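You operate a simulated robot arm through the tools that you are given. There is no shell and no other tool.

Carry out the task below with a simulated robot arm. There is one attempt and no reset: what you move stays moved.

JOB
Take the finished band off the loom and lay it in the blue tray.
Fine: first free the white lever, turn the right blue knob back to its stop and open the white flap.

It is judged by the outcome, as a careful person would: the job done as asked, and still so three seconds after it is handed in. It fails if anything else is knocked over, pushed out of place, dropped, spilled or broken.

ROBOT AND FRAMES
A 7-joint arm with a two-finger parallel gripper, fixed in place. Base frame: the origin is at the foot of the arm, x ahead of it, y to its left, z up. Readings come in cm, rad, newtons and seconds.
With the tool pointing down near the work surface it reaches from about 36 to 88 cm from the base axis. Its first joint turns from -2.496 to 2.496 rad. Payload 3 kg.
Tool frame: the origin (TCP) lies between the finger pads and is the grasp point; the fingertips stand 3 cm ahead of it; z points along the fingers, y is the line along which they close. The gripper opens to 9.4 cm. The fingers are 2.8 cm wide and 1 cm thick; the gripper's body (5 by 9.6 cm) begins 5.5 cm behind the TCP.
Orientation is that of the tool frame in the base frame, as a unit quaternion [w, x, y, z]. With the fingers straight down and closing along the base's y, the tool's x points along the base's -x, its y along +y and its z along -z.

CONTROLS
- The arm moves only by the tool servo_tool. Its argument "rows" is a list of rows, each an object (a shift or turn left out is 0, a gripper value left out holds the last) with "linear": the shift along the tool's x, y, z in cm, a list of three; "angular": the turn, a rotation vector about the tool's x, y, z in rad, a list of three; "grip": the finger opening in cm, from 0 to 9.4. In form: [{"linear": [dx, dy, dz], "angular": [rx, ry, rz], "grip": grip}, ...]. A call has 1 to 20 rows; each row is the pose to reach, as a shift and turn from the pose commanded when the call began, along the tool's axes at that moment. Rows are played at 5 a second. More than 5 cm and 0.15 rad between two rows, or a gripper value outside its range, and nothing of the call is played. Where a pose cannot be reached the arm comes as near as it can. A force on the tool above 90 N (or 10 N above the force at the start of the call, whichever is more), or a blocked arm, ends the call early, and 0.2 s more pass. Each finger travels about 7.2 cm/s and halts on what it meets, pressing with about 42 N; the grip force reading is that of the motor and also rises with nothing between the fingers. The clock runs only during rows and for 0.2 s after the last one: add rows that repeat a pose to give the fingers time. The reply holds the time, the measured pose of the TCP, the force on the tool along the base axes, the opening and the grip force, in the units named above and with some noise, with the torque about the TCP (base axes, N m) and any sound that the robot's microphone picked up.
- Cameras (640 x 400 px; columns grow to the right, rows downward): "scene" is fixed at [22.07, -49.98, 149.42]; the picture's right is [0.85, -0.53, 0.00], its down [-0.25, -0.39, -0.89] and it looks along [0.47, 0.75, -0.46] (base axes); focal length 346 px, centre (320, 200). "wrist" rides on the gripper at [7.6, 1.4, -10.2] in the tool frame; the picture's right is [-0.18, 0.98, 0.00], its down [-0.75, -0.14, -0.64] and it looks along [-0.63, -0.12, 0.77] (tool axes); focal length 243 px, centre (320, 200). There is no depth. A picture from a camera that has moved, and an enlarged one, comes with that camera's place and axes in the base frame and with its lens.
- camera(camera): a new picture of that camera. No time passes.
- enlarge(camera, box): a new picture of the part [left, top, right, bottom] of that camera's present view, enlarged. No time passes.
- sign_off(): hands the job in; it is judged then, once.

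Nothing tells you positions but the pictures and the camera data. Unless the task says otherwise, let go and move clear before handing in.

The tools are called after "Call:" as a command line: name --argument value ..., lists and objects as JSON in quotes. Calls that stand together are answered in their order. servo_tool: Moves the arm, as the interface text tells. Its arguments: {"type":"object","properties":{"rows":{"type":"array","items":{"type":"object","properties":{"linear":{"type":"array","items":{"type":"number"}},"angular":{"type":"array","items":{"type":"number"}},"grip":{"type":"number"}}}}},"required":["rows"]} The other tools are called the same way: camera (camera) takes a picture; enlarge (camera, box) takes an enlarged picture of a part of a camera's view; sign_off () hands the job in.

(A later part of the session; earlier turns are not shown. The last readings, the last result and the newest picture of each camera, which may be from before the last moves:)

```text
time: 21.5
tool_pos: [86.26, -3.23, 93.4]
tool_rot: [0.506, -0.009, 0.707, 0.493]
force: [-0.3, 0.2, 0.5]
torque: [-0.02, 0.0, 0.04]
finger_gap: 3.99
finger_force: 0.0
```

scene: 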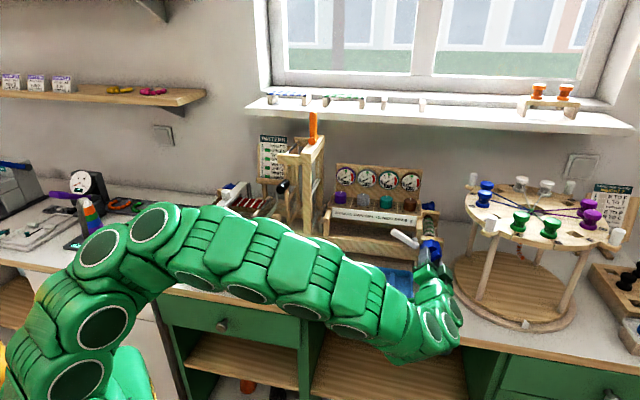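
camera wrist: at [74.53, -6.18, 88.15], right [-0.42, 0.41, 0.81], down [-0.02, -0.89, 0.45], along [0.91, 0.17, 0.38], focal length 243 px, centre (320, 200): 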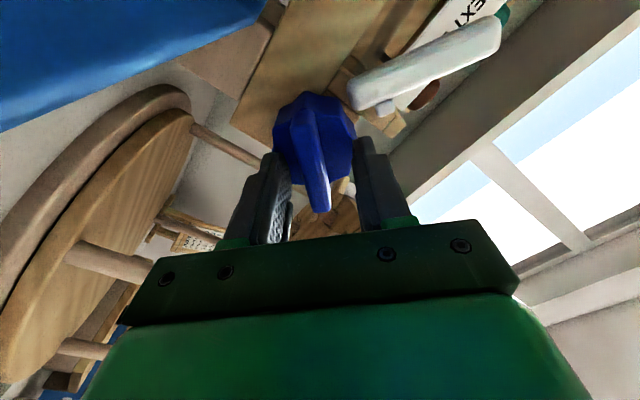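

Call:
servo_tool --rows '[{"linear": [0, 0, -3]}, {"linear": [0, 0, -6]}, {"linear": [-2.2, 2.1, -9]}, {"linear": [-5, 5, -12]}, {"linear": [-8, 8, -14]}]'

Call:
camera --camera "wrist"

Call:
camera --camera "scene"

```text
refused: row 4 steps farther than a row can; nothing moved
```

```text
taken
camera wrist: at [74.55, -6.17, 88.73], right [-0.42, 0.41, 0.81], down [-0.01, -0.89, 0.45], along [0.91, 0.18, 0.38], focal length 243 px, centre (320, 200)
```

wrist: 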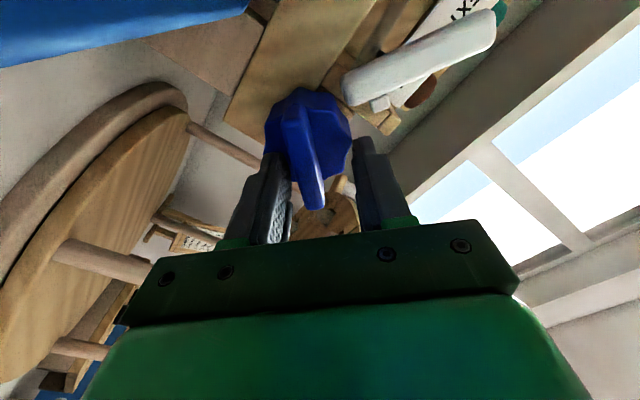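

```text
taken
```

scene: 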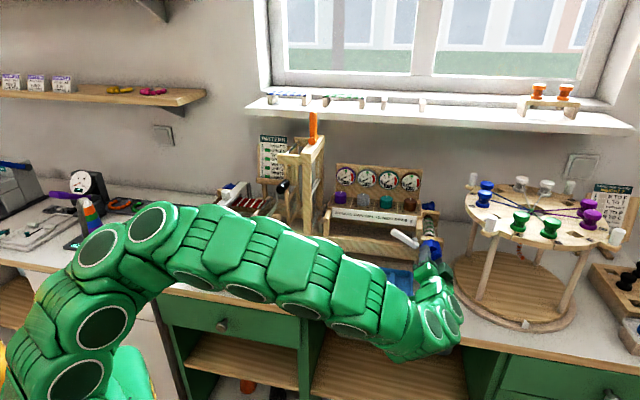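

Call:
servo_tool --rows '[{"linear": [0, 0, -3]}, {"linear": [0, 0, -6]}, {"linear": [-1.4, 1.4, -9]}, {"linear": [-3.5, 3.5, -12]}, {"linear": [-6, 6, -14.5]}]'

Call:
camera --camera "wrist"

Call:
camera --camera "scene"

```text
time: 22.7
tool_pos: [75.95, -13.21, 101.88]
tool_rot: [0.506, -0.01, 0.707, 0.494]
force: [0.1, 1.0, -0.4]
torque: [0.0, 0.02, 0.0]
finger_gap: 4.03
finger_force: 0.0
```

```text
taken
camera wrist: at [64.16, -16.08, 97.23], right [-0.42, 0.41, 0.81], down [-0.01, -0.89, 0.45], along [0.91, 0.18, 0.38], focal length 243 px, centre (320, 200)
```

wrist: 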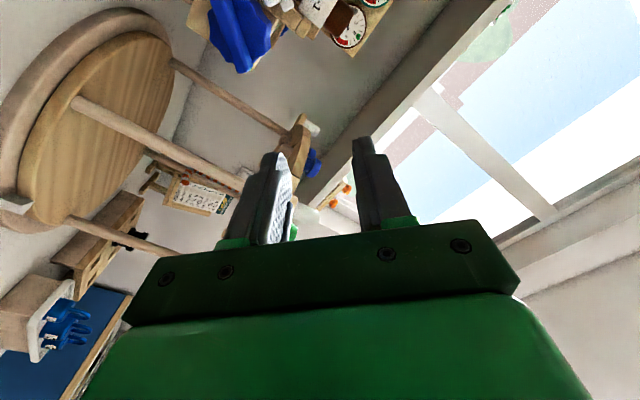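

```text
taken
```

scene: 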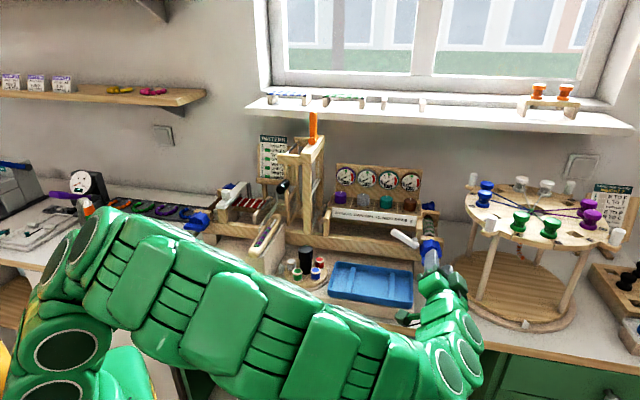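

The tray looks undisturbed. I'll roll the hand so the camera housing ends up on the upper right, away from the tray, and then re-grip the knob to feel for its real stop.

Call:
servo_tool --rows '[{"angular": [0, 0, -0.14]}, {"angular": [0, 0, -0.28]}, {"angular": [0, 0, -0.42]}, {"angular": [0, 0, -0.56]}, {"angular": [0, 0, -0.7]}, {"angular": [0, 0, -0.84]}, {"angular": [0, 0, -0.98]}, {"angular": [0, 0, -1.12]}, {"angular": [0, 0, -1.26]}, {"angular": [0, 0, -1.4]}, {"angular": [0, 0, -1.54]}, {"angular": [0, 0, -1.68]}, {"angular": [0, 0, -1.82]}, {"angular": [0, 0, -1.96]}, {"angular": [0, 0, -2.1]}]'

Call:
camera --camera "wrist"

```text
time: 26.1
tool_pos: [86.53, -21.63, 122.3]
tool_rot: [0.743, -0.563, 0.264, -0.249]
force: [0.4, 1.1, -0.1]
torque: [0.01, -0.04, -0.03]
finger_gap: 3.99
finger_force: 0.1
out of reach, approached as far as the arm can: row 11, 12, 13, 14, 15
stopped in row 15: the arm was blocked; the commanded pose is now the measured one
```

```text
taken
camera wrist: at [85.26, -33.68, 117.65], right [-0.07, 0.36, -0.93], down [-1.0, 0.02, 0.08], along [0.04, 0.93, 0.36], focal length 243 px, centre (320, 200)
```

wrist: 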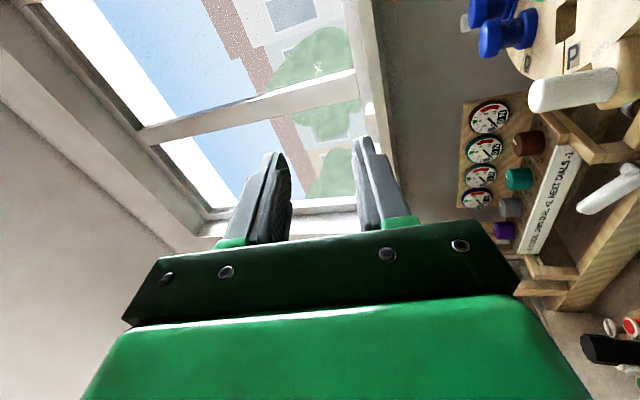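

Call:
camera --camera "scene"

```text
taken
```

scene: 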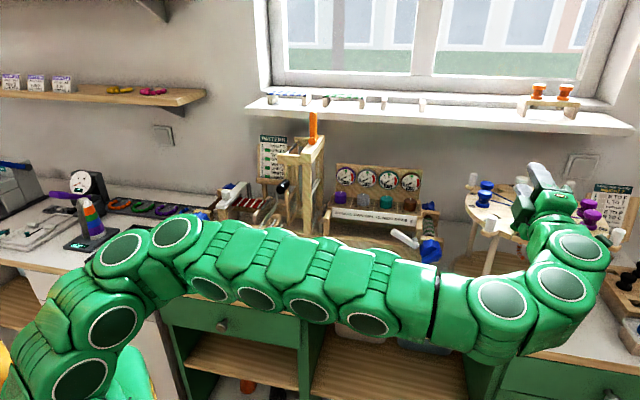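

Rolling that way ran into a joint limit and the arm drifted to one side, touching nothing. I'll bring it back to a neutral pose in front of the loom.

Call:
servo_tool --rows '[{"linear": [-1.03, 1.73, -0.48], "angular": [-0.0134, 0.0185, 0.1315]}, {"linear": [-2.07, 3.45, -0.97], "angular": [-0.0268, 0.037, 0.263]}, {"linear": [-3.1, 5.18, -1.45], "angular": [-0.0402, 0.0555, 0.3945]}, {"linear": [-4.13, 6.9, -1.94], "angular": [-0.0536, 0.074, 0.526]}, {"linear": [-5.16, 8.63, -2.42], "angular": [-0.067, 0.0925, 0.6575]}, {"linear": [-6.2, 10.35, -2.91], "angular": [-0.0803, 0.1109, 0.789]}, {"linear": [-7.23, 12.08, -3.39], "angular": [-0.0937, 0.1294, 0.9205]}, {"linear": [-8.26, 13.8, -3.88], "angular": [-0.1071, 0.1479, 1.052]}, {"linear": [-9.29, 15.53, -4.36], "angular": [-0.1205, 0.1664, 1.1835]}, {"linear": [-10.33, 17.25, -4.85], "angular": [-0.1339, 0.1849, 1.315]}, {"linear": [-11.36, 18.98, -5.33], "angular": [-0.1473, 0.2034, 1.4465]}]'

Call:
camera --camera "scene"

```text
time: 28.5
tool_pos: [75.83, -12.99, 104.0]
tool_rot: [0.652, -0.27, 0.654, 0.272]
force: [-0.9, 0.2, -0.4]
torque: [0.0, -0.02, -0.03]
finger_gap: 4.03
finger_force: 0.2
out of reach, approached as far as the arm can: row 1, 2
```

```text
taken
```

scene: 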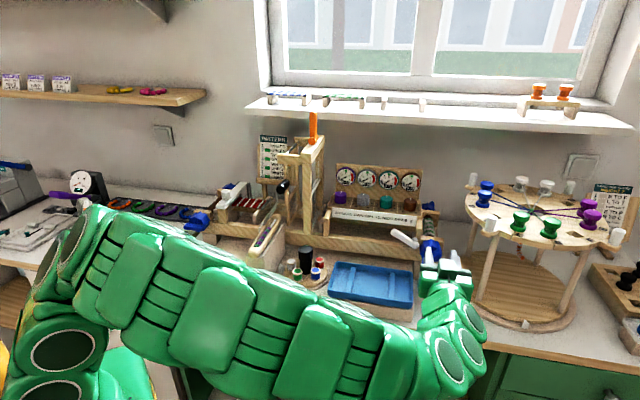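

Call:
servo_tool --rows '[{"angular": [0, 0, 0.145]}, {"angular": [0, 0, 0.29]}, {"angular": [0, 0, 0.435]}, {"angular": [0, 0, 0.58]}, {"angular": [0, 0, 0.725]}, {"angular": [0, 0, 0.87]}, {"angular": [0, 0, 1.015]}, {"angular": [0, 0, 1.16]}, {"angular": [0, 0, 1.305]}, {"angular": [0, 0, 1.45]}, {"angular": [0, 0, 1.595]}, {"angular": [0, 0, 1.74]}, {"angular": [0, 0, 1.885]}, {"angular": [0, 0, 2.03]}]'

Call:
camera --camera "wrist"

```text
time: 31.5
tool_pos: [75.83, -13.25, 103.91]
tool_rot: [0.114, 0.413, 0.574, 0.698]
force: [-0.2, -0.2, 0.3]
torque: [-0.03, 0.01, 0.0]
finger_gap: 4.0
finger_force: 0.0
```

```text
taken
camera wrist: at [64.21, -16.15, 108.52], right [0.43, -0.42, 0.8], down [-0.02, -0.89, -0.46], along [0.9, 0.18, -0.39], focal length 243 px, centre (320, 200)
```

wrist: 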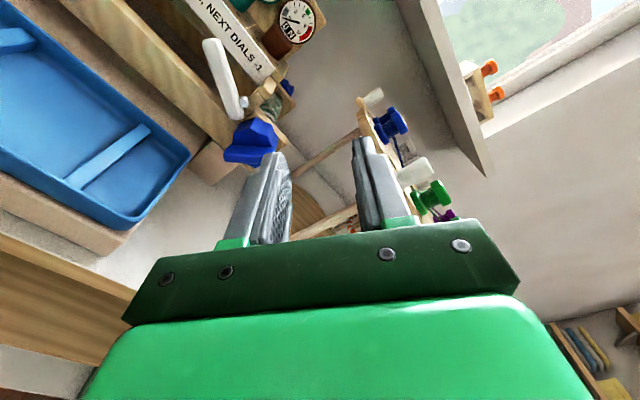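

Call:
enlarge --camera "wrist" --box '[190, 90, 318, 180]'

Call:
servo_tool --rows '[{"angular": [0, 0, 0.145]}, {"angular": [0, 0, 0.29]}, {"angular": [0, 0, 0.435]}, {"angular": [0, 0, 0.58]}, {"angular": [0, 0, 0.725]}]'

```text
4.44 times, centred on (254, 135) of wrist
camera zoom: at [64.21, -16.15, 108.52], right [0.43, -0.42, 0.8], down [-0.02, -0.89, -0.46], along [0.9, 0.18, -0.39], focal length 1078 px, centre (613, 489)
```

zoom: 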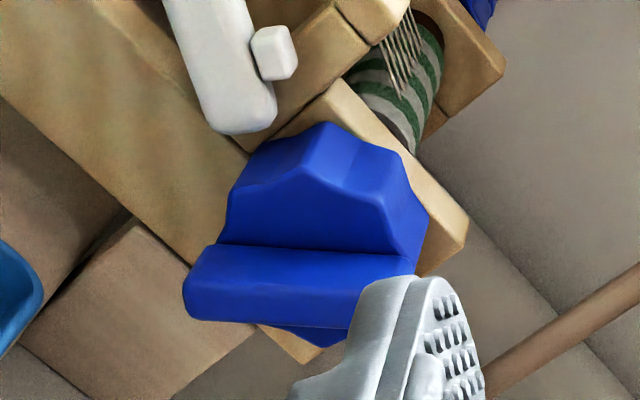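

```text
time: 32.7
tool_pos: [75.85, -13.14, 103.93]
tool_rot: [-0.141, 0.59, 0.391, 0.692]
force: [0.2, -0.4, -0.3]
torque: [-0.01, 0.05, -0.01]
finger_gap: 4.0
finger_force: 0.0
```

Call:
servo_tool --rows '[{"angular": [0, 0, 0.145]}, {"angular": [0, 0, 0.29]}, {"angular": [0, 0, 0.435]}, {"angular": [0, 0, 0.58]}]'

```text
time: 33.7
tool_pos: [75.92, -13.19, 103.97]
tool_rot: [-0.334, 0.677, 0.207, 0.623]
force: [0.8, -0.4, -0.1]
torque: [-0.02, -0.01, -0.01]
finger_gap: 4.02
finger_force: 0.0
```

Call:
servo_tool --rows '[{"angular": [0, 0, 0.14]}, {"angular": [0, 0, 0.28]}, {"angular": [0, 0, 0.42]}, {"angular": [0, 0, 0.56]}]'

Call:
camera --camera "wrist"

Call:
camera --camera "scene"

```text
time: 34.7
tool_pos: [75.83, -13.11, 103.96]
tool_rot: [-0.494, 0.707, 0.012, 0.506]
force: [-0.6, 0.0, 0.2]
torque: [-0.03, 0.01, 0.01]
finger_gap: 4.01
finger_force: 0.0
```

```text
taken
camera wrist: at [73.0, -24.98, 108.4], right [0.42, -0.42, -0.81], down [-0.89, -0.02, -0.45], along [0.17, 0.91, -0.38], focal length 243 px, centre (320, 200)
```

wrist: 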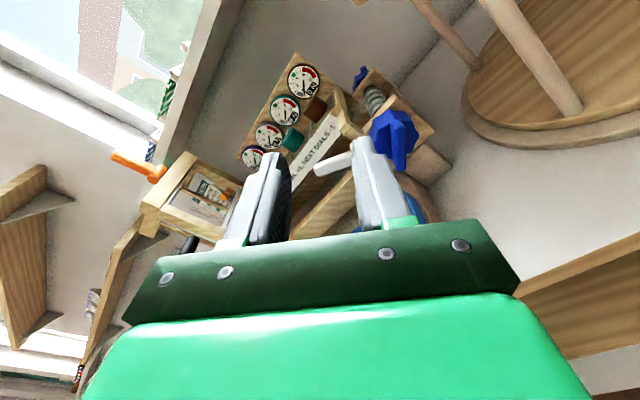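

```text
taken
```

scene: 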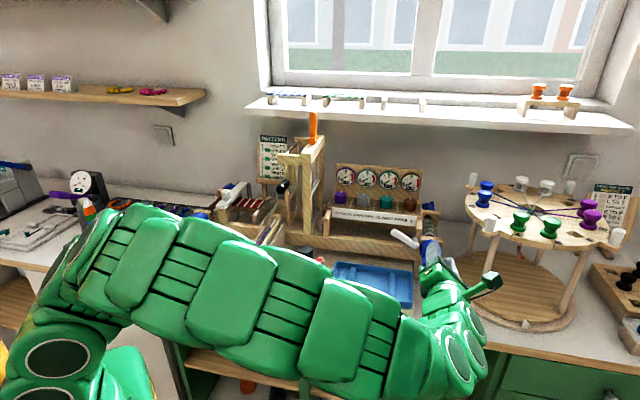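

Call:
enlarge --camera "scene" --box '[390, 230, 518, 340]'

Call:
enlarge --camera "wrist" --box '[320, 80, 480, 200]'

```text
3.64 times, centred on (454, 285) of scene
camera zoom: at [22.07, -49.98, 149.42], right [0.85, -0.53, 0.0], down [-0.25, -0.39, -0.89], along [0.47, 0.75, -0.46], focal length 1260 px, centre (-167, -109)
```

zoom: 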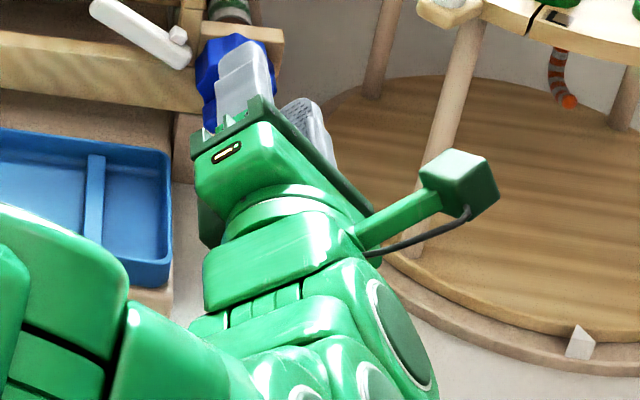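

```text
3.33 times, centred on (400, 140) of wrist
camera zoom: at [73.0, -24.98, 108.4], right [0.42, -0.42, -0.81], down [-0.89, -0.02, -0.45], along [0.17, 0.91, -0.38], focal length 809 px, centre (53, 400)
```

zoom: 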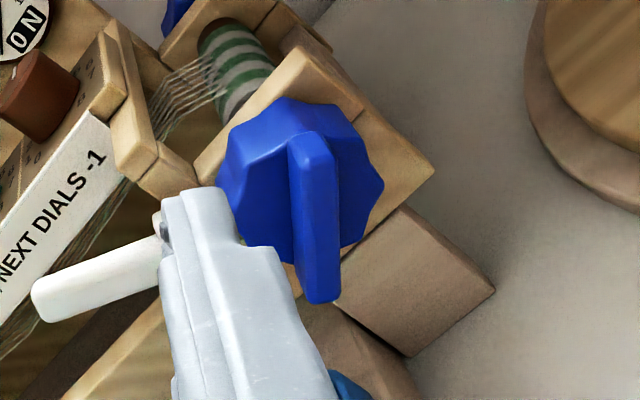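

Call:
servo_tool --rows '[{"linear": [-2, 2.1, 1.5], "grip": 5}, {"linear": [-4, 4.2, 3.5]}, {"linear": [-6, 6.3, 5.5]}, {"linear": [-7.7, 8.4, 7.6]}]'

Call:
camera --camera "wrist"

Call:
enlarge --camera "wrist" --box '[240, 60, 400, 180]'

```text
time: 35.7
tool_pos: [81.83, -8.52, 92.32]
tool_rot: [-0.493, 0.707, 0.012, 0.506]
force: [0.0, -0.3, -0.4]
torque: [0.02, -0.02, 0.01]
finger_gap: 5.0
finger_force: 0.1
```

```text
taken
camera wrist: at [78.97, -20.24, 96.88], right [0.42, -0.42, -0.81], down [-0.89, -0.02, -0.45], along [0.17, 0.91, -0.38], focal length 243 px, centre (320, 200)
```

wrist: 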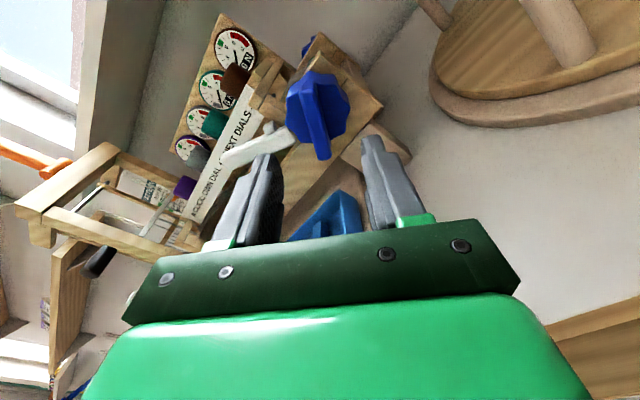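

```text
3.33 times, centred on (320, 120) of wrist
camera zoom: at [78.97, -20.24, 96.88], right [0.42, -0.42, -0.81], down [-0.89, -0.02, -0.45], along [0.17, 0.91, -0.38], focal length 809 px, centre (320, 467)
```

zoom: 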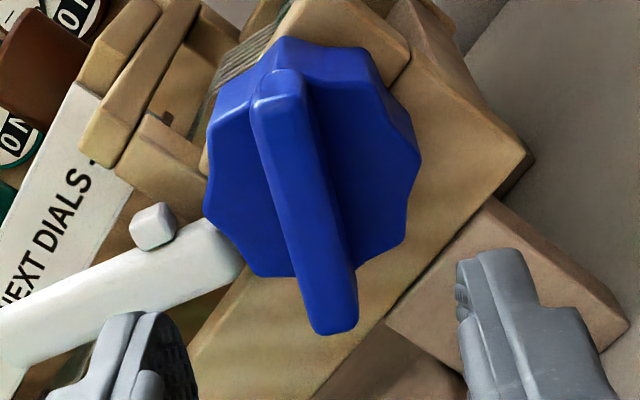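

Call:
servo_tool --rows '[{"linear": [0.04, -0.37, 2.5], "angular": [0, 0, -0.07], "grip": 5}, {"linear": [0.04, -0.37, 5], "angular": [0, 0, -0.07]}, {"linear": [0.04, -0.37, 6.85], "angular": [0, 0, -0.07]}, {"linear": [0.04, -0.37, 6.85], "angular": [0, 0, -0.07], "grip": 3}, {"linear": [0.04, -0.37, 6.85], "angular": [0, 0, -0.07], "grip": 1.2}, {"linear": [0.04, -0.37, 6.85], "angular": [0, 0, -0.07], "grip": 0.6}, {"linear": [0.04, -0.37, 6.85], "angular": [0, 0, -0.07], "grip": 0}, {"linear": [0.04, -0.37, 6.85], "angular": [0, 0, -0.07], "grip": 0}]'

Call:
camera --camera "wrist"

```text
time: 37.5
tool_pos: [86.51, -3.51, 92.53]
tool_rot: [-0.474, 0.707, 0.036, 0.524]
force: [22.4, -7.2, -13.9]
torque: [-0.26, 0.2, -0.27]
finger_gap: 1.29
finger_force: 44.8
```

```text
taken
camera wrist: at [83.36, -15.08, 97.6], right [0.45, -0.46, -0.76], down [-0.87, -0.04, -0.49], along [0.19, 0.89, -0.42], focal length 243 px, centre (320, 200)
```

wrist: 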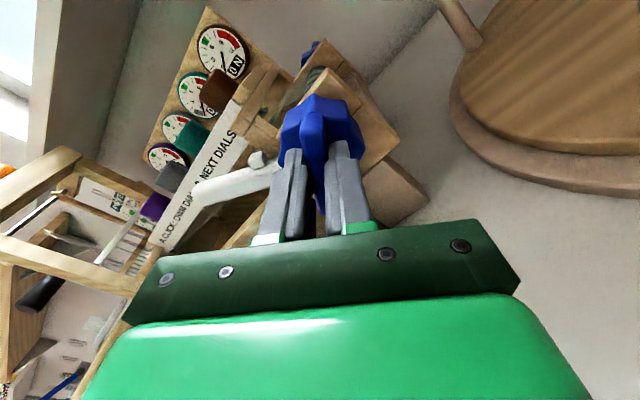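

Call:
servo_tool --rows '[{"linear": [0, 0.15, 0], "grip": 0}, {"linear": [0, 0.2, 0], "grip": 0}]'

Call:
servo_tool --rows '[{"angular": [0, 0, -0.05]}, {"angular": [0, 0, -0.1]}]'

```text
time: 38.1
tool_pos: [86.42, -3.65, 92.6]
tool_rot: [-0.475, 0.706, 0.037, 0.523]
force: [-36.5, -10.5, -3.9]
torque: [0.25, -0.22, -0.2]
finger_gap: 1.28
finger_force: 45.3
```

```text
time: 38.7
tool_pos: [86.41, -3.51, 92.61]
tool_rot: [-0.447, 0.704, 0.073, 0.547]
force: [-43.5, -10.5, -2.1]
torque: [-0.14, 0.14, 0.36]
finger_gap: 1.3
finger_force: 45.2
```

Call:
servo_tool --rows '[{"linear": [0, 0, -0.1], "angular": [0, 0, -0.05]}, {"linear": [0, 0, -0.2], "angular": [0, 0, -0.1]}, {"linear": [0, 0, -0.2], "angular": [0, 0, -0.15]}]'

Call:
camera --camera "wrist"

```text
time: 39.5
tool_pos: [86.48, -3.54, 92.66]
tool_rot: [-0.405, 0.696, 0.127, 0.579]
force: [13.9, 20.3, -14.2]
torque: [0.31, -0.3, -0.72]
finger_gap: 1.26
finger_force: 44.8
```

```text
taken
camera wrist: at [82.44, -14.02, 98.96], right [0.58, -0.57, -0.58], down [-0.77, -0.14, -0.62], along [0.27, 0.81, -0.52], focal length 243 px, centre (320, 200)
```

wrist: 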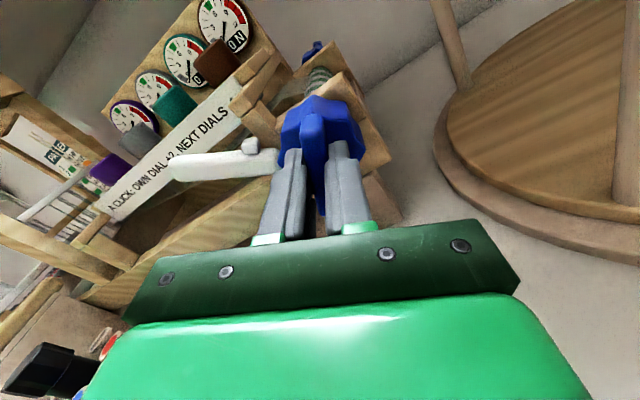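

The knob still turns freely, so the earlier stop was only the camera housing touching the tray. I'll keep turning in small steps.

Call:
servo_tool --rows '[{"angular": [0, 0, -0.08]}, {"angular": [0, 0, -0.16]}, {"angular": [0, 0, -0.24]}, {"angular": [0, 0, -0.32]}]'

```text
time: 40.5
tool_pos: [86.38, -3.41, 92.75]
tool_rot: [-0.308, 0.668, 0.235, 0.636]
force: [6.6, 40.0, -5.4]
torque: [-0.27, 0.29, -0.08]
finger_gap: 1.28
finger_force: 45.1
```

Call:
servo_tool --rows '[{"angular": [0, 0, -0.08]}, {"angular": [0, 0, -0.16]}, {"angular": [0, 0, -0.24]}, {"angular": [0, 0, -0.32]}]'

Call:
camera --camera "wrist"

Call:
enlarge --camera "scene" --box '[380, 200, 500, 300]'

```text
time: 41.5
tool_pos: [86.31, -3.46, 92.89]
tool_rot: [-0.203, 0.62, 0.338, 0.678]
force: [-49.0, 48.7, 15.1]
torque: [1.53, 0.27, 1.36]
finger_gap: 1.89
finger_force: 45.4
```

```text
taken
camera wrist: at [79.04, -10.73, 100.51], right [0.71, -0.7, 0.02], down [-0.44, -0.47, -0.77], along [0.55, 0.54, -0.64], focal length 243 px, centre (320, 200)
```

wrist: 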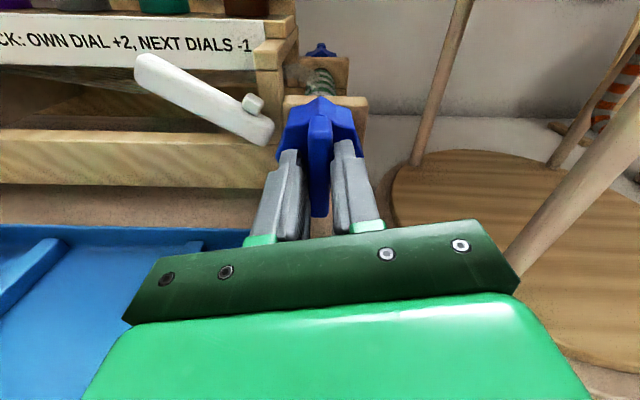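

```text
4.00 times, centred on (440, 250) of scene
camera zoom: at [22.07, -49.98, 149.42], right [0.85, -0.53, 0.0], down [-0.25, -0.39, -0.89], along [0.47, 0.75, -0.46], focal length 1386 px, centre (-160, 0)
```

zoom: 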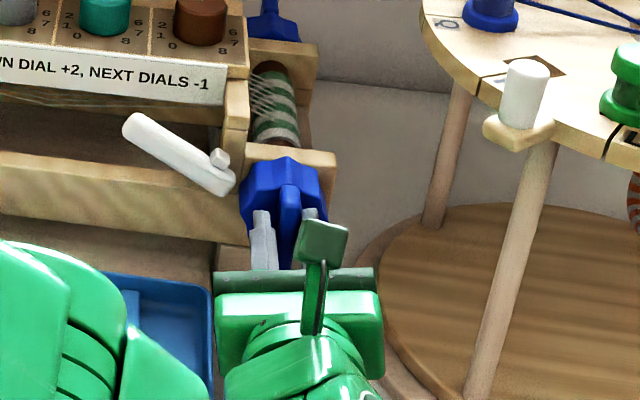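

The fingers twisted on the bar with a clear torque once it stood upright, about 90° from where it started. That is the knob's real stop. I'll ease the twist off, open and back out.

Call:
servo_tool --rows '[{"angular": [0, 0, 0.08]}, {"angular": [0, 0, 0.16]}]'

```text
time: 42.1
tool_pos: [86.43, -3.44, 92.61]
tool_rot: [-0.257, 0.647, 0.287, 0.658]
force: [-51.7, 41.7, 13.6]
torque: [1.08, 0.96, 1.01]
finger_gap: 1.4
finger_force: 44.8
```

Call:
servo_tool --rows '[{"angular": [0, 0, 0.03], "grip": 1.6}, {"angular": [0, 0, 0.03], "grip": 3}, {"angular": [0, 0, 0.03], "grip": 4.5}, {"angular": [0, 0, 0.03], "grip": 4.5}]'

Call:
camera --camera "wrist"

Call:
enlarge --camera "wrist" --box '[240, 80, 400, 230]'

```text
time: 43.1
tool_pos: [86.52, -3.64, 92.78]
tool_rot: [-0.266, 0.652, 0.276, 0.655]
force: [0.8, -0.4, 0.2]
torque: [-0.01, -0.02, -0.01]
finger_gap: 4.49
finger_force: 0.0
```

```text
taken
camera wrist: at [80.16, -11.92, 100.32], right [0.7, -0.7, -0.17], down [-0.55, -0.36, -0.75], along [0.46, 0.62, -0.63], focal length 243 px, centre (320, 200)
```

wrist: 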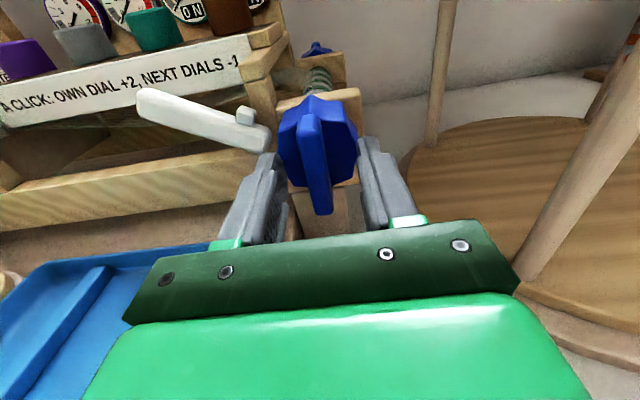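

```text
2.67 times, centred on (320, 155) of wrist
camera zoom: at [80.16, -11.92, 100.32], right [0.7, -0.7, -0.17], down [-0.55, -0.36, -0.75], along [0.46, 0.62, -0.63], focal length 647 px, centre (320, 320)
```

zoom: 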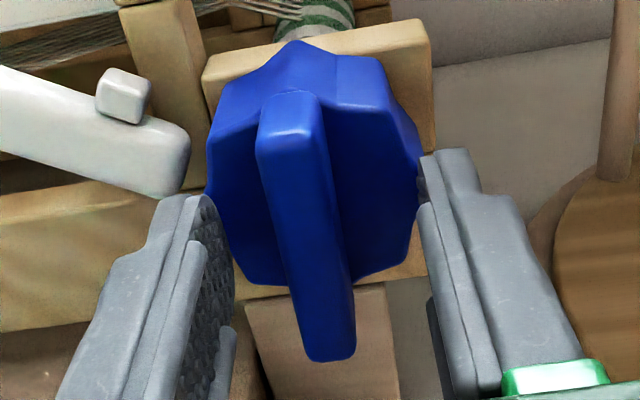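

The right knob now stands upright against its stop. I'll withdraw straight back and then up.

Call:
servo_tool --rows '[{"linear": [0, 0, -4]}, {"linear": [0, 0, -8]}, {"linear": [0, 0, -12]}, {"linear": [4, 0, -13]}, {"linear": [8, 0, -13]}, {"linear": [12, 0, -13]}, {"linear": [16, 0, -13]}, {"linear": [20, 0, -13]}]'

Call:
camera --camera "wrist"

Call:
enlarge --camera "scene" --box '[310, 150, 470, 320]'

```text
time: 44.9
tool_pos: [77.28, -12.38, 112.71]
tool_rot: [-0.266, 0.651, 0.276, 0.655]
force: [-0.1, 0.6, 0.1]
torque: [-0.02, 0.0, 0.0]
finger_gap: 4.5
finger_force: 0.1
```

```text
taken
camera wrist: at [71.01, -20.75, 120.27], right [0.7, -0.7, -0.17], down [-0.54, -0.36, -0.76], along [0.46, 0.62, -0.63], focal length 243 px, centre (320, 200)
```

wrist: 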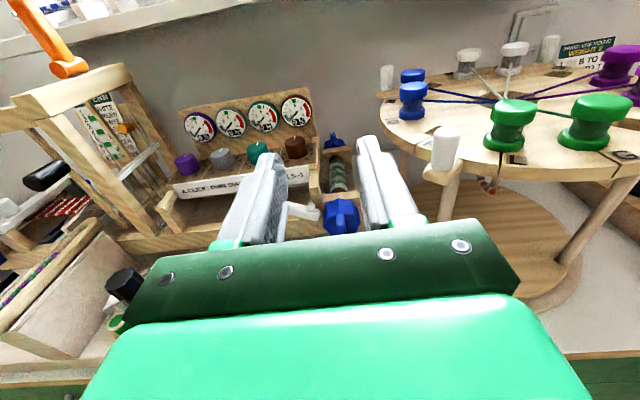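

```text
2.35 times, centred on (390, 235) of scene
camera zoom: at [22.07, -49.98, 149.42], right [0.85, -0.53, 0.0], down [-0.25, -0.39, -0.89], along [0.47, 0.75, -0.46], focal length 815 px, centre (155, 118)
```

zoom: 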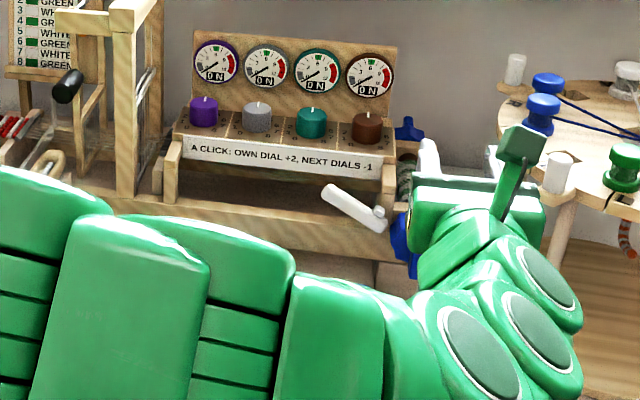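

Dials read 0 N and the knob is at its stop. I'll now move left, tilting the tool downward, towards the white flap.

Call:
servo_tool --rows '[{"linear": [0.5, -4.6, 0], "angular": [0, -0.05, 0]}, {"linear": [1, -9.2, 0], "angular": [0, -0.1, 0]}, {"linear": [1.5, -13.8, 0], "angular": [0, -0.15, 0]}, {"linear": [2, -18.4, 0], "angular": [0, -0.2, 0]}, {"linear": [2.5, -23, 0], "angular": [0, -0.25, 0]}, {"linear": [3, -27.6, 0], "angular": [0, -0.3, 0]}, {"linear": [3.5, -32.2, 0], "angular": [0, -0.35, 0]}, {"linear": [4, -36.8, 0], "angular": [0, -0.4, 0]}, {"linear": [4.5, -41.4, 0], "angular": [0, -0.45, 0]}, {"linear": [5, -46, 0], "angular": [0, -0.5, 0]}, {"linear": [5, -50.6, 0], "angular": [0, -0.55, 0]}, {"linear": [5, -55.2, 0], "angular": [0, -0.6, 0]}]'

Call:
camera --camera "wrist"

Call:
camera --camera "scene"

```text
time: 47.5
tool_pos: [41.27, 26.09, 120.32]
tool_rot: [-0.161, 0.824, 0.324, 0.436]
force: [-2.3, 4.5, 0.3]
torque: [-0.26, -0.12, -0.3]
finger_gap: 4.51
finger_force: 0.1
out of reach, approached as far as the arm can: row 7, 8, 9, 10, 11, 12
```

```text
taken
camera wrist: at [39.03, 22.36, 132.28], right [0.59, -0.8, -0.13], down [-0.8, -0.54, -0.26], along [0.13, 0.26, -0.96], focal length 243 px, centre (320, 200)
```

wrist: 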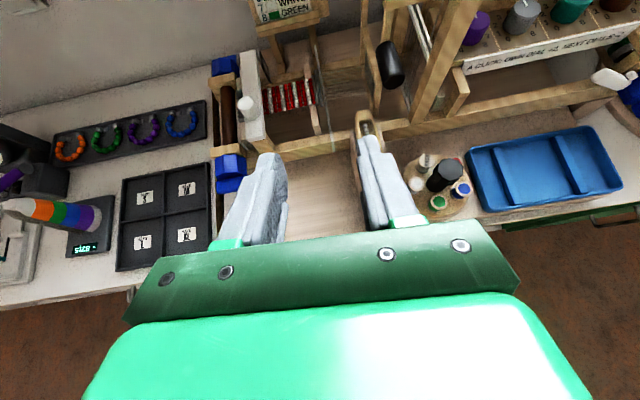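

```text
taken
```

scene: 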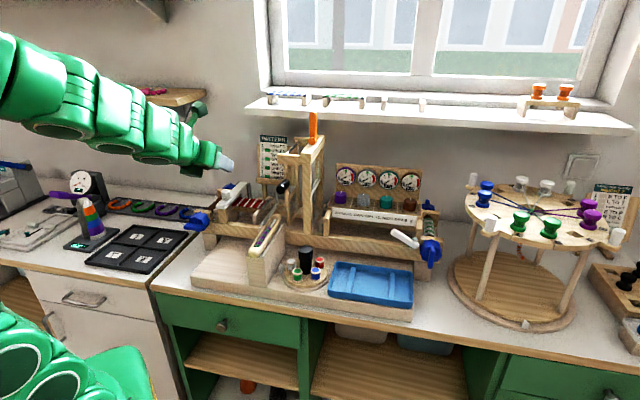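

Call:
enlarge --camera "wrist" --box '[190, 30, 350, 150]'

Call:
enlarge --camera "scene" --box '[180, 165, 300, 240]'

```text
3.33 times, centred on (270, 90) of wrist
camera zoom: at [39.03, 22.36, 132.28], right [0.59, -0.8, -0.13], down [-0.8, -0.54, -0.26], along [0.13, 0.26, -0.96], focal length 809 px, centre (487, 567)
```

zoom: 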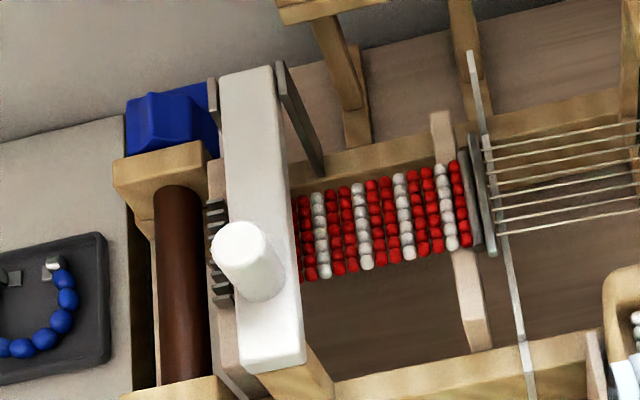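

```text
5.33 times, centred on (240, 202) of scene
camera zoom: at [22.07, -49.98, 149.42], right [0.85, -0.53, 0.0], down [-0.25, -0.39, -0.89], along [0.47, 0.75, -0.46], focal length 1847 px, centre (747, 187)
```

zoom: 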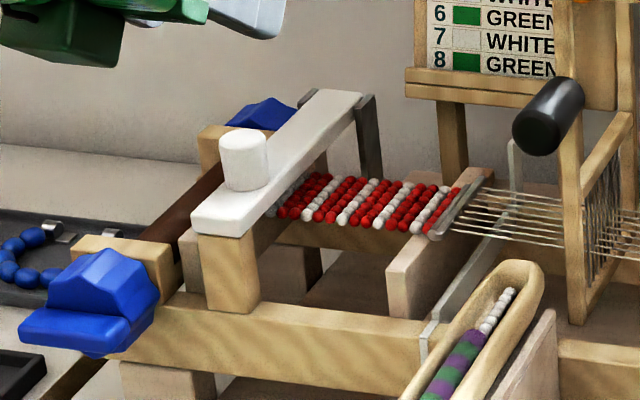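

The flap lies along the depth of the loom with its hinge at the far end and a white peg near the front. I'll move to a reachable point in front of it and re-measure.

Call:
servo_tool --rows '[{"linear": [0.3, -1.6, 3.4]}, {"linear": [0.6, -3.3, 6.8]}, {"linear": [0.95, -5, 10.25]}, {"linear": [0.95, -5, 10.25]}]'

Call:
camera --camera "wrist"

```text
time: 48.5
tool_pos: [42.73, 37.69, 115.19]
tool_rot: [-0.173, 0.815, 0.344, 0.433]
force: [0.4, 0.0, 0.3]
torque: [-0.02, 0.02, 0.03]
finger_gap: 4.49
finger_force: 0.1
```

```text
taken
camera wrist: at [40.72, 33.73, 127.26], right [0.62, -0.77, -0.14], down [-0.77, -0.58, -0.26], along [0.12, 0.27, -0.96], focal length 243 px, centre (320, 200)
```

wrist: 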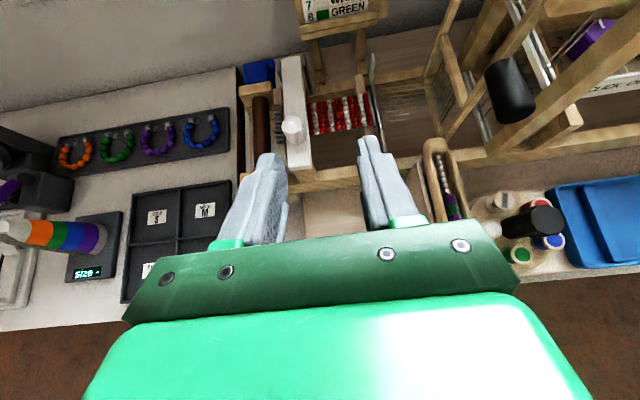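

Call:
enlarge --camera "wrist" --box '[230, 40, 400, 165]'

```text
3.20 times, centred on (315, 102) of wrist
camera zoom: at [40.72, 33.73, 127.26], right [0.62, -0.77, -0.14], down [-0.77, -0.58, -0.26], along [0.12, 0.27, -0.96], focal length 776 px, centre (336, 512)
```

zoom: 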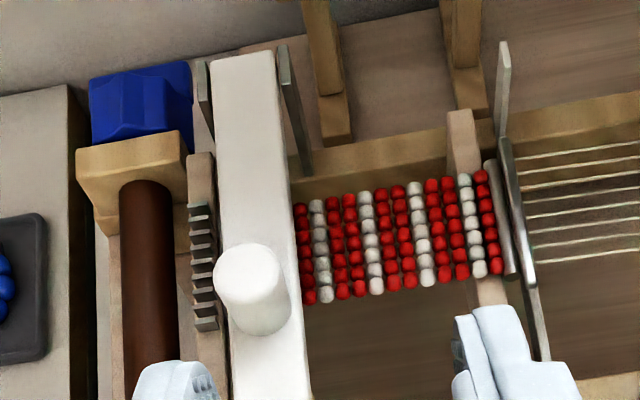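

Call:
servo_tool --rows '[{"linear": [-1.92, -1.06, 3.09], "angular": [0.0005, 0.085, 0.004], "grip": 6}, {"linear": [-3.84, -2.12, 6.18], "angular": [0.001, 0.17, 0.008], "grip": 6}, {"linear": [-5.76, -3.19, 9.27], "angular": [0.0015, 0.255, 0.012], "grip": 6}, {"linear": [-7.68, -4.25, 12.36], "angular": [0.002, 0.339, 0.0167], "grip": 6}]'

Call:
camera --camera "wrist"

Call:
camera --camera "scene"

```text
time: 49.5
tool_pos: [47.92, 49.7, 103.84]
tool_rot: [-0.232, 0.733, 0.303, 0.563]
force: [0.6, -0.1, -0.5]
torque: [0.04, -0.01, -0.01]
finger_gap: 6.01
finger_force: 0.1
out of reach, approached as far as the arm can: row 1, 2, 3, 4
```

```text
taken
camera wrist: at [43.32, 43.0, 113.78], right [0.66, -0.73, -0.18], down [-0.68, -0.48, -0.56], along [0.33, 0.49, -0.81], focal length 243 px, centre (320, 200)
```

wrist: 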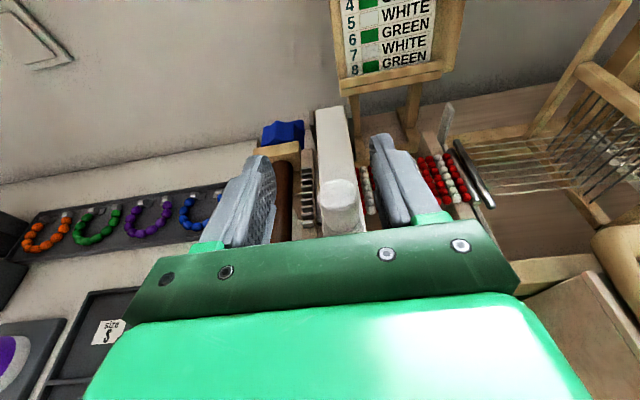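

```text
taken
```

scene: 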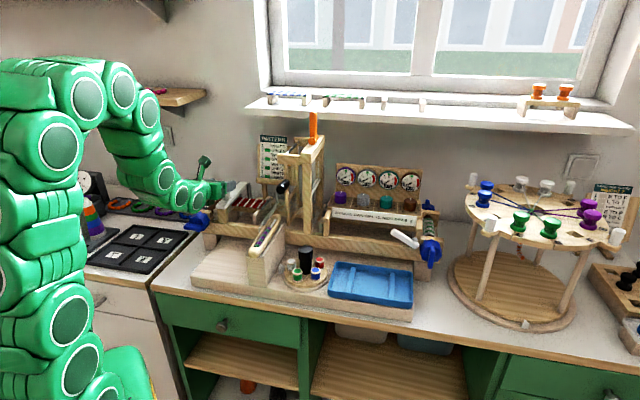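

Call:
servo_tool --rows '[{"linear": [0, 0, 0], "grip": 6}, {"linear": [0, 0, 0], "grip": 6}]'

Call:
enlarge --camera "wrist" --box '[240, 90, 440, 240]'

```text
time: 50.1
tool_pos: [47.93, 49.54, 103.97]
tool_rot: [-0.232, 0.734, 0.302, 0.562]
force: [0.3, 0.4, -0.1]
torque: [-0.02, 0.01, 0.03]
finger_gap: 6.0
finger_force: 0.1
```

```text
2.67 times, centred on (340, 165) of wrist
camera zoom: at [43.34, 42.96, 113.79], right [0.66, -0.73, -0.18], down [-0.68, -0.47, -0.56], along [0.33, 0.49, -0.81], focal length 647 px, centre (267, 293)
```

zoom: 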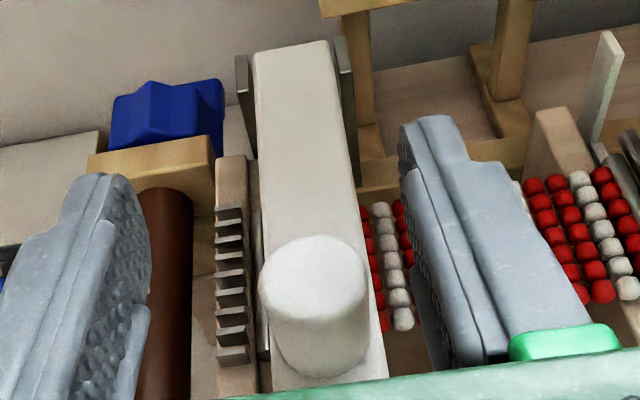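

Call:
servo_tool --rows '[{"linear": [-1.2, 0.4, 0.5], "grip": 6}, {"linear": [-2.4, 0.69, 1.0], "grip": 6}, {"linear": [-3.6, 0.69, 1.5], "grip": 6}, {"linear": [-3.6, 0.69, 1.5], "grip": 6}]'

Call:
camera --camera "wrist"

Call:
enlarge --camera "scene" --box '[170, 165, 290, 240]'

```text
time: 51.1
tool_pos: [49.1, 49.77, 99.86]
tool_rot: [-0.233, 0.733, 0.303, 0.563]
force: [0.3, -0.9, 0.5]
torque: [0.03, 0.02, 0.0]
finger_gap: 6.0
finger_force: 0.0
```

```text
taken
camera wrist: at [44.41, 43.17, 109.86], right [0.66, -0.73, -0.18], down [-0.68, -0.47, -0.56], along [0.33, 0.49, -0.81], focal length 243 px, centre (320, 200)
```

wrist: 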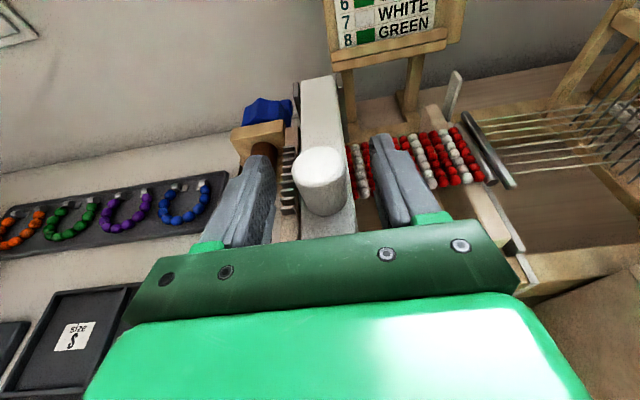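

```text
5.33 times, centred on (230, 202) of scene
camera zoom: at [22.07, -49.98, 149.42], right [0.85, -0.53, 0.0], down [-0.25, -0.39, -0.89], along [0.47, 0.75, -0.46], focal length 1847 px, centre (800, 187)
```

zoom: 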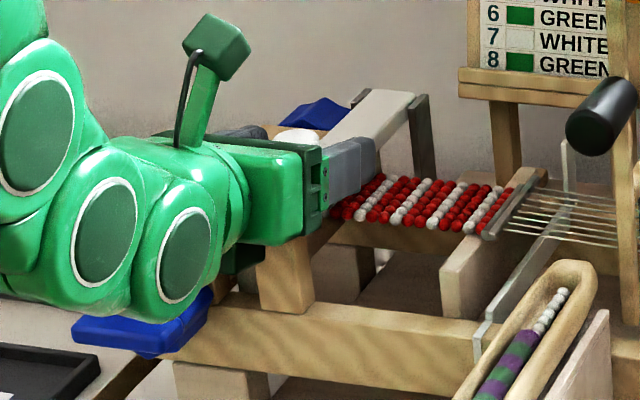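

Call:
servo_tool --rows '[{"grip": 4}, {"grip": 2.9}, {"grip": 2.4}, {"grip": 2.0}]'

Call:
camera --camera "wrist"

```text
time: 52.1
tool_pos: [49.13, 49.83, 99.97]
tool_rot: [-0.231, 0.734, 0.302, 0.562]
force: [11.4, -11.8, 0.2]
torque: [0.0, 0.04, 0.2]
finger_gap: 3.12
finger_force: 45.0
```

```text
taken
camera wrist: at [44.46, 43.12, 109.85], right [0.66, -0.73, -0.18], down [-0.68, -0.47, -0.56], along [0.33, 0.49, -0.81], focal length 243 px, centre (320, 200)
```

wrist: 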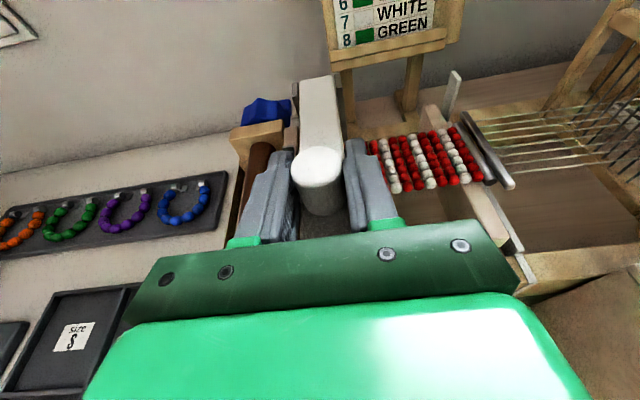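

The peg is gripped. I'll lift the flap in an arc about its far-end hinge, starting small and checking the forces.

Call:
servo_tool --rows '[{"linear": [0.7, 0.1, 0.02], "angular": [0, -0.05, 0], "grip": 2}, {"linear": [1.43, 0.1, 0.05], "angular": [0, -0.1, 0], "grip": 2}, {"linear": [2.85, 0.1, 0.24], "angular": [0, -0.2, 0], "grip": 2}]'

Call:
enlarge --camera "scene" --box '[170, 165, 290, 240]'

```text
time: 52.9
tool_pos: [49.62, 50.22, 102.47]
tool_rot: [-0.2, 0.787, 0.325, 0.485]
force: [-15.1, -9.7, 0.4]
torque: [-0.39, 0.65, 0.0]
finger_gap: 3.13
finger_force: 44.8
```

```text
5.33 times, centred on (230, 202) of scene
camera zoom: at [22.07, -49.98, 149.42], right [0.85, -0.53, 0.0], down [-0.25, -0.39, -0.89], along [0.47, 0.75, -0.46], focal length 1847 px, centre (800, 187)
```

zoom: 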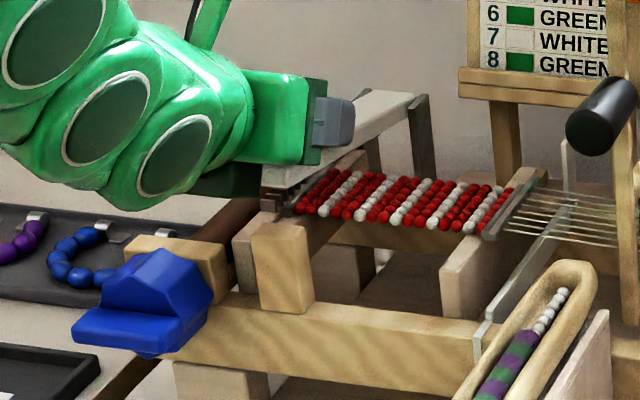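

Call:
servo_tool --rows '[{"linear": [1.35, 0, -0.12], "angular": [0, -0.1, 0], "grip": 2}, {"linear": [2.77, 0, 0.06], "angular": [0, -0.2, 0], "grip": 2}, {"linear": [4.16, 0, 0.4], "angular": [0, -0.3, 0], "grip": 2}]'

```text
time: 53.7
tool_pos: [51.25, 51.81, 106.25]
tool_rot: [-0.151, 0.85, 0.35, 0.364]
force: [-36.3, 11.0, 19.2]
torque: [0.98, 0.38, 0.59]
finger_gap: 3.1
finger_force: 44.7
```

Call:
servo_tool --rows '[{"linear": [1.44, -0.07, -0.05], "angular": [0, -0.1, 0], "grip": 2}, {"linear": [2.86, -0.07, 0.15], "angular": [0, -0.2, 0], "grip": 2}, {"linear": [4.28, -0.07, 0.48], "angular": [0, -0.3, 0], "grip": 2}, {"linear": [5.63, -0.07, 0.96], "angular": [0, -0.4, 0], "grip": 2}]'

Call:
camera --camera "scene"

Call:
camera --camera "wrist"

```text
time: 54.7
tool_pos: [54.4, 55.12, 109.5]
tool_rot: [-0.077, 0.905, 0.374, 0.187]
force: [-17.5, -6.0, 20.1]
torque: [-0.18, 0.97, 0.34]
finger_gap: 3.09
finger_force: 44.8
```

```text
taken
```

scene: 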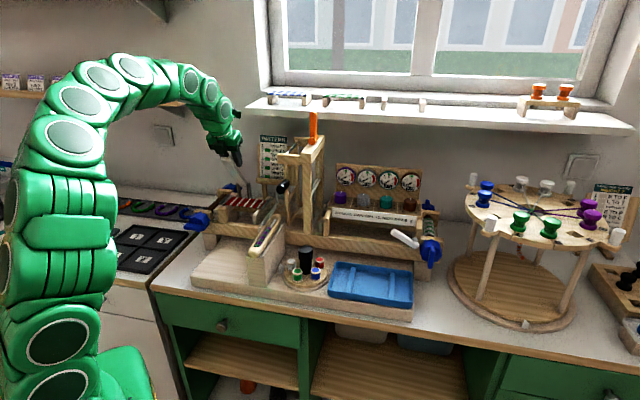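

```text
taken
camera wrist: at [57.5, 56.07, 121.9], right [0.57, -0.82, -0.07], down [-0.77, -0.57, 0.29], along [-0.28, -0.11, -0.95], focal length 243 px, centre (320, 200)
```

wrist: 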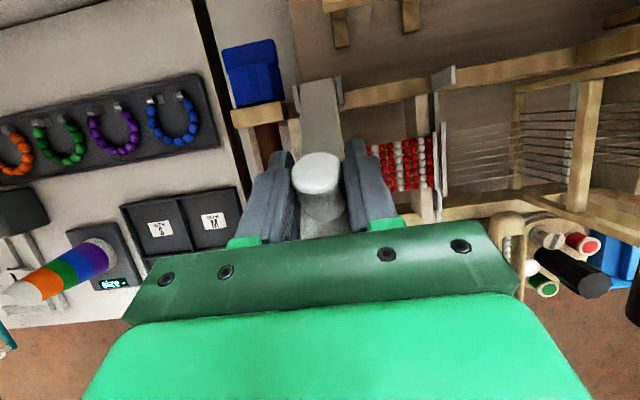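

Call:
servo_tool --rows '[{"linear": [1.44, -0.03, 0.04], "angular": [0, -0.1, 0], "grip": 2}, {"linear": [2.85, -0.03, 0.23], "angular": [0, -0.2, 0], "grip": 2}, {"linear": [4.25, -0.03, 0.58], "angular": [0, -0.3, 0], "grip": 2}]'

Call:
enlarge --camera "scene" --box '[170, 120, 330, 240]'

```text
time: 55.5
tool_pos: [51.42, 53.24, 108.07]
tool_rot: [-0.057, 0.914, 0.375, 0.142]
force: [37.9, -28.6, -10.6]
torque: [-0.74, -0.25, 0.56]
finger_gap: 4.71
finger_force: 23.7
out of reach, approached as far as the arm can: row 1, 2, 3
```

```text
3.33 times, centred on (250, 180) of scene
camera zoom: at [22.07, -49.98, 149.42], right [0.85, -0.53, 0.0], down [-0.25, -0.39, -0.89], along [0.47, 0.75, -0.46], focal length 1155 px, centre (553, 267)
```

zoom: 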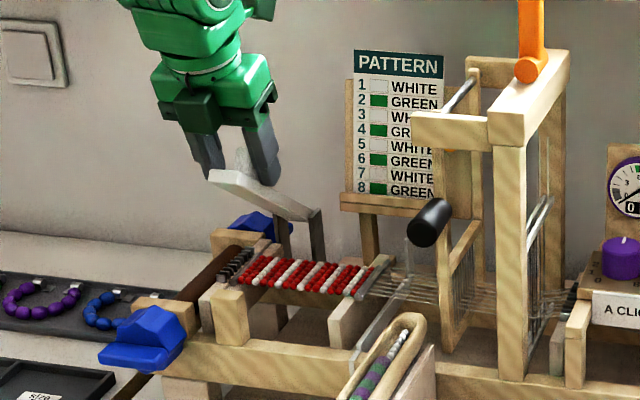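

Call:
camera --camera "wrist"

Call:
enlarge --camera "scene" --box '[200, 130, 280, 200]'

```text
taken
camera wrist: at [55.3, 55.03, 120.03], right [0.57, -0.82, -0.05], down [-0.75, -0.54, 0.39], along [-0.35, -0.18, -0.92], focal length 243 px, centre (320, 200)
```

wrist: 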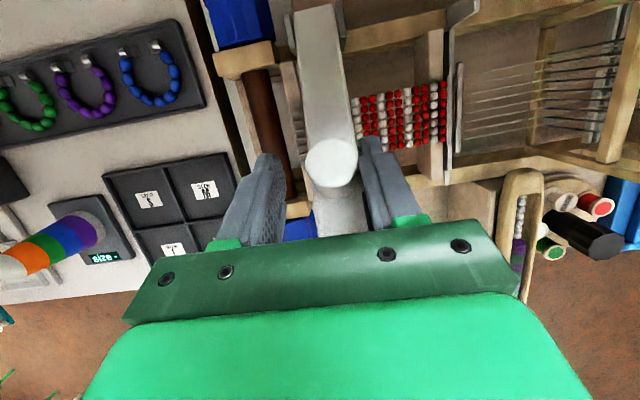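

```text
5.71 times, centred on (240, 165) of scene
camera zoom: at [22.07, -49.98, 149.42], right [0.85, -0.53, 0.0], down [-0.25, -0.39, -0.89], along [0.47, 0.75, -0.46], focal length 1979 px, centre (777, 400)
```

zoom: 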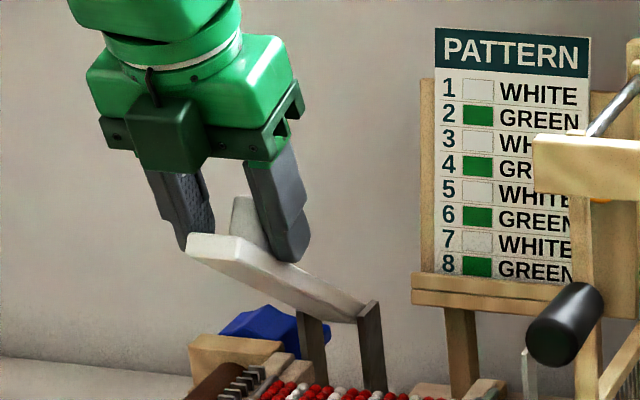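

Call:
servo_tool --rows '[{"linear": [0, 0, 0], "grip": 2}, {"linear": [0, 0, 0], "grip": 2}]'

Call:
enlarge --camera "scene" --box '[200, 130, 280, 200]'

```text
time: 56.1
tool_pos: [51.36, 53.36, 108.1]
tool_rot: [-0.058, 0.914, 0.376, 0.142]
force: [38.6, -32.5, -9.5]
torque: [-0.89, -0.23, 0.51]
finger_gap: 4.87
finger_force: 25.6
```

```text
5.71 times, centred on (240, 165) of scene
camera zoom: at [22.07, -49.98, 149.42], right [0.85, -0.53, 0.0], down [-0.25, -0.39, -0.89], along [0.47, 0.75, -0.46], focal length 1979 px, centre (777, 400)
```

zoom: 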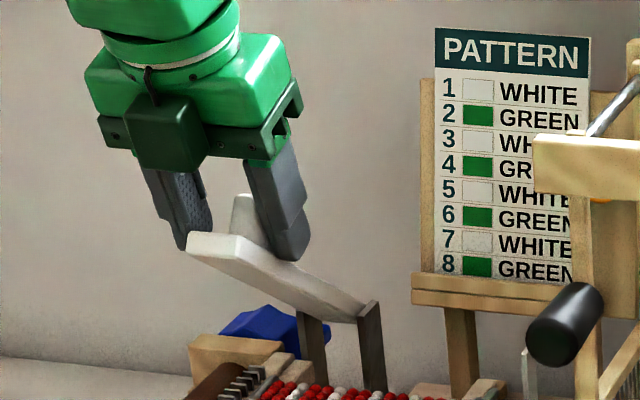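

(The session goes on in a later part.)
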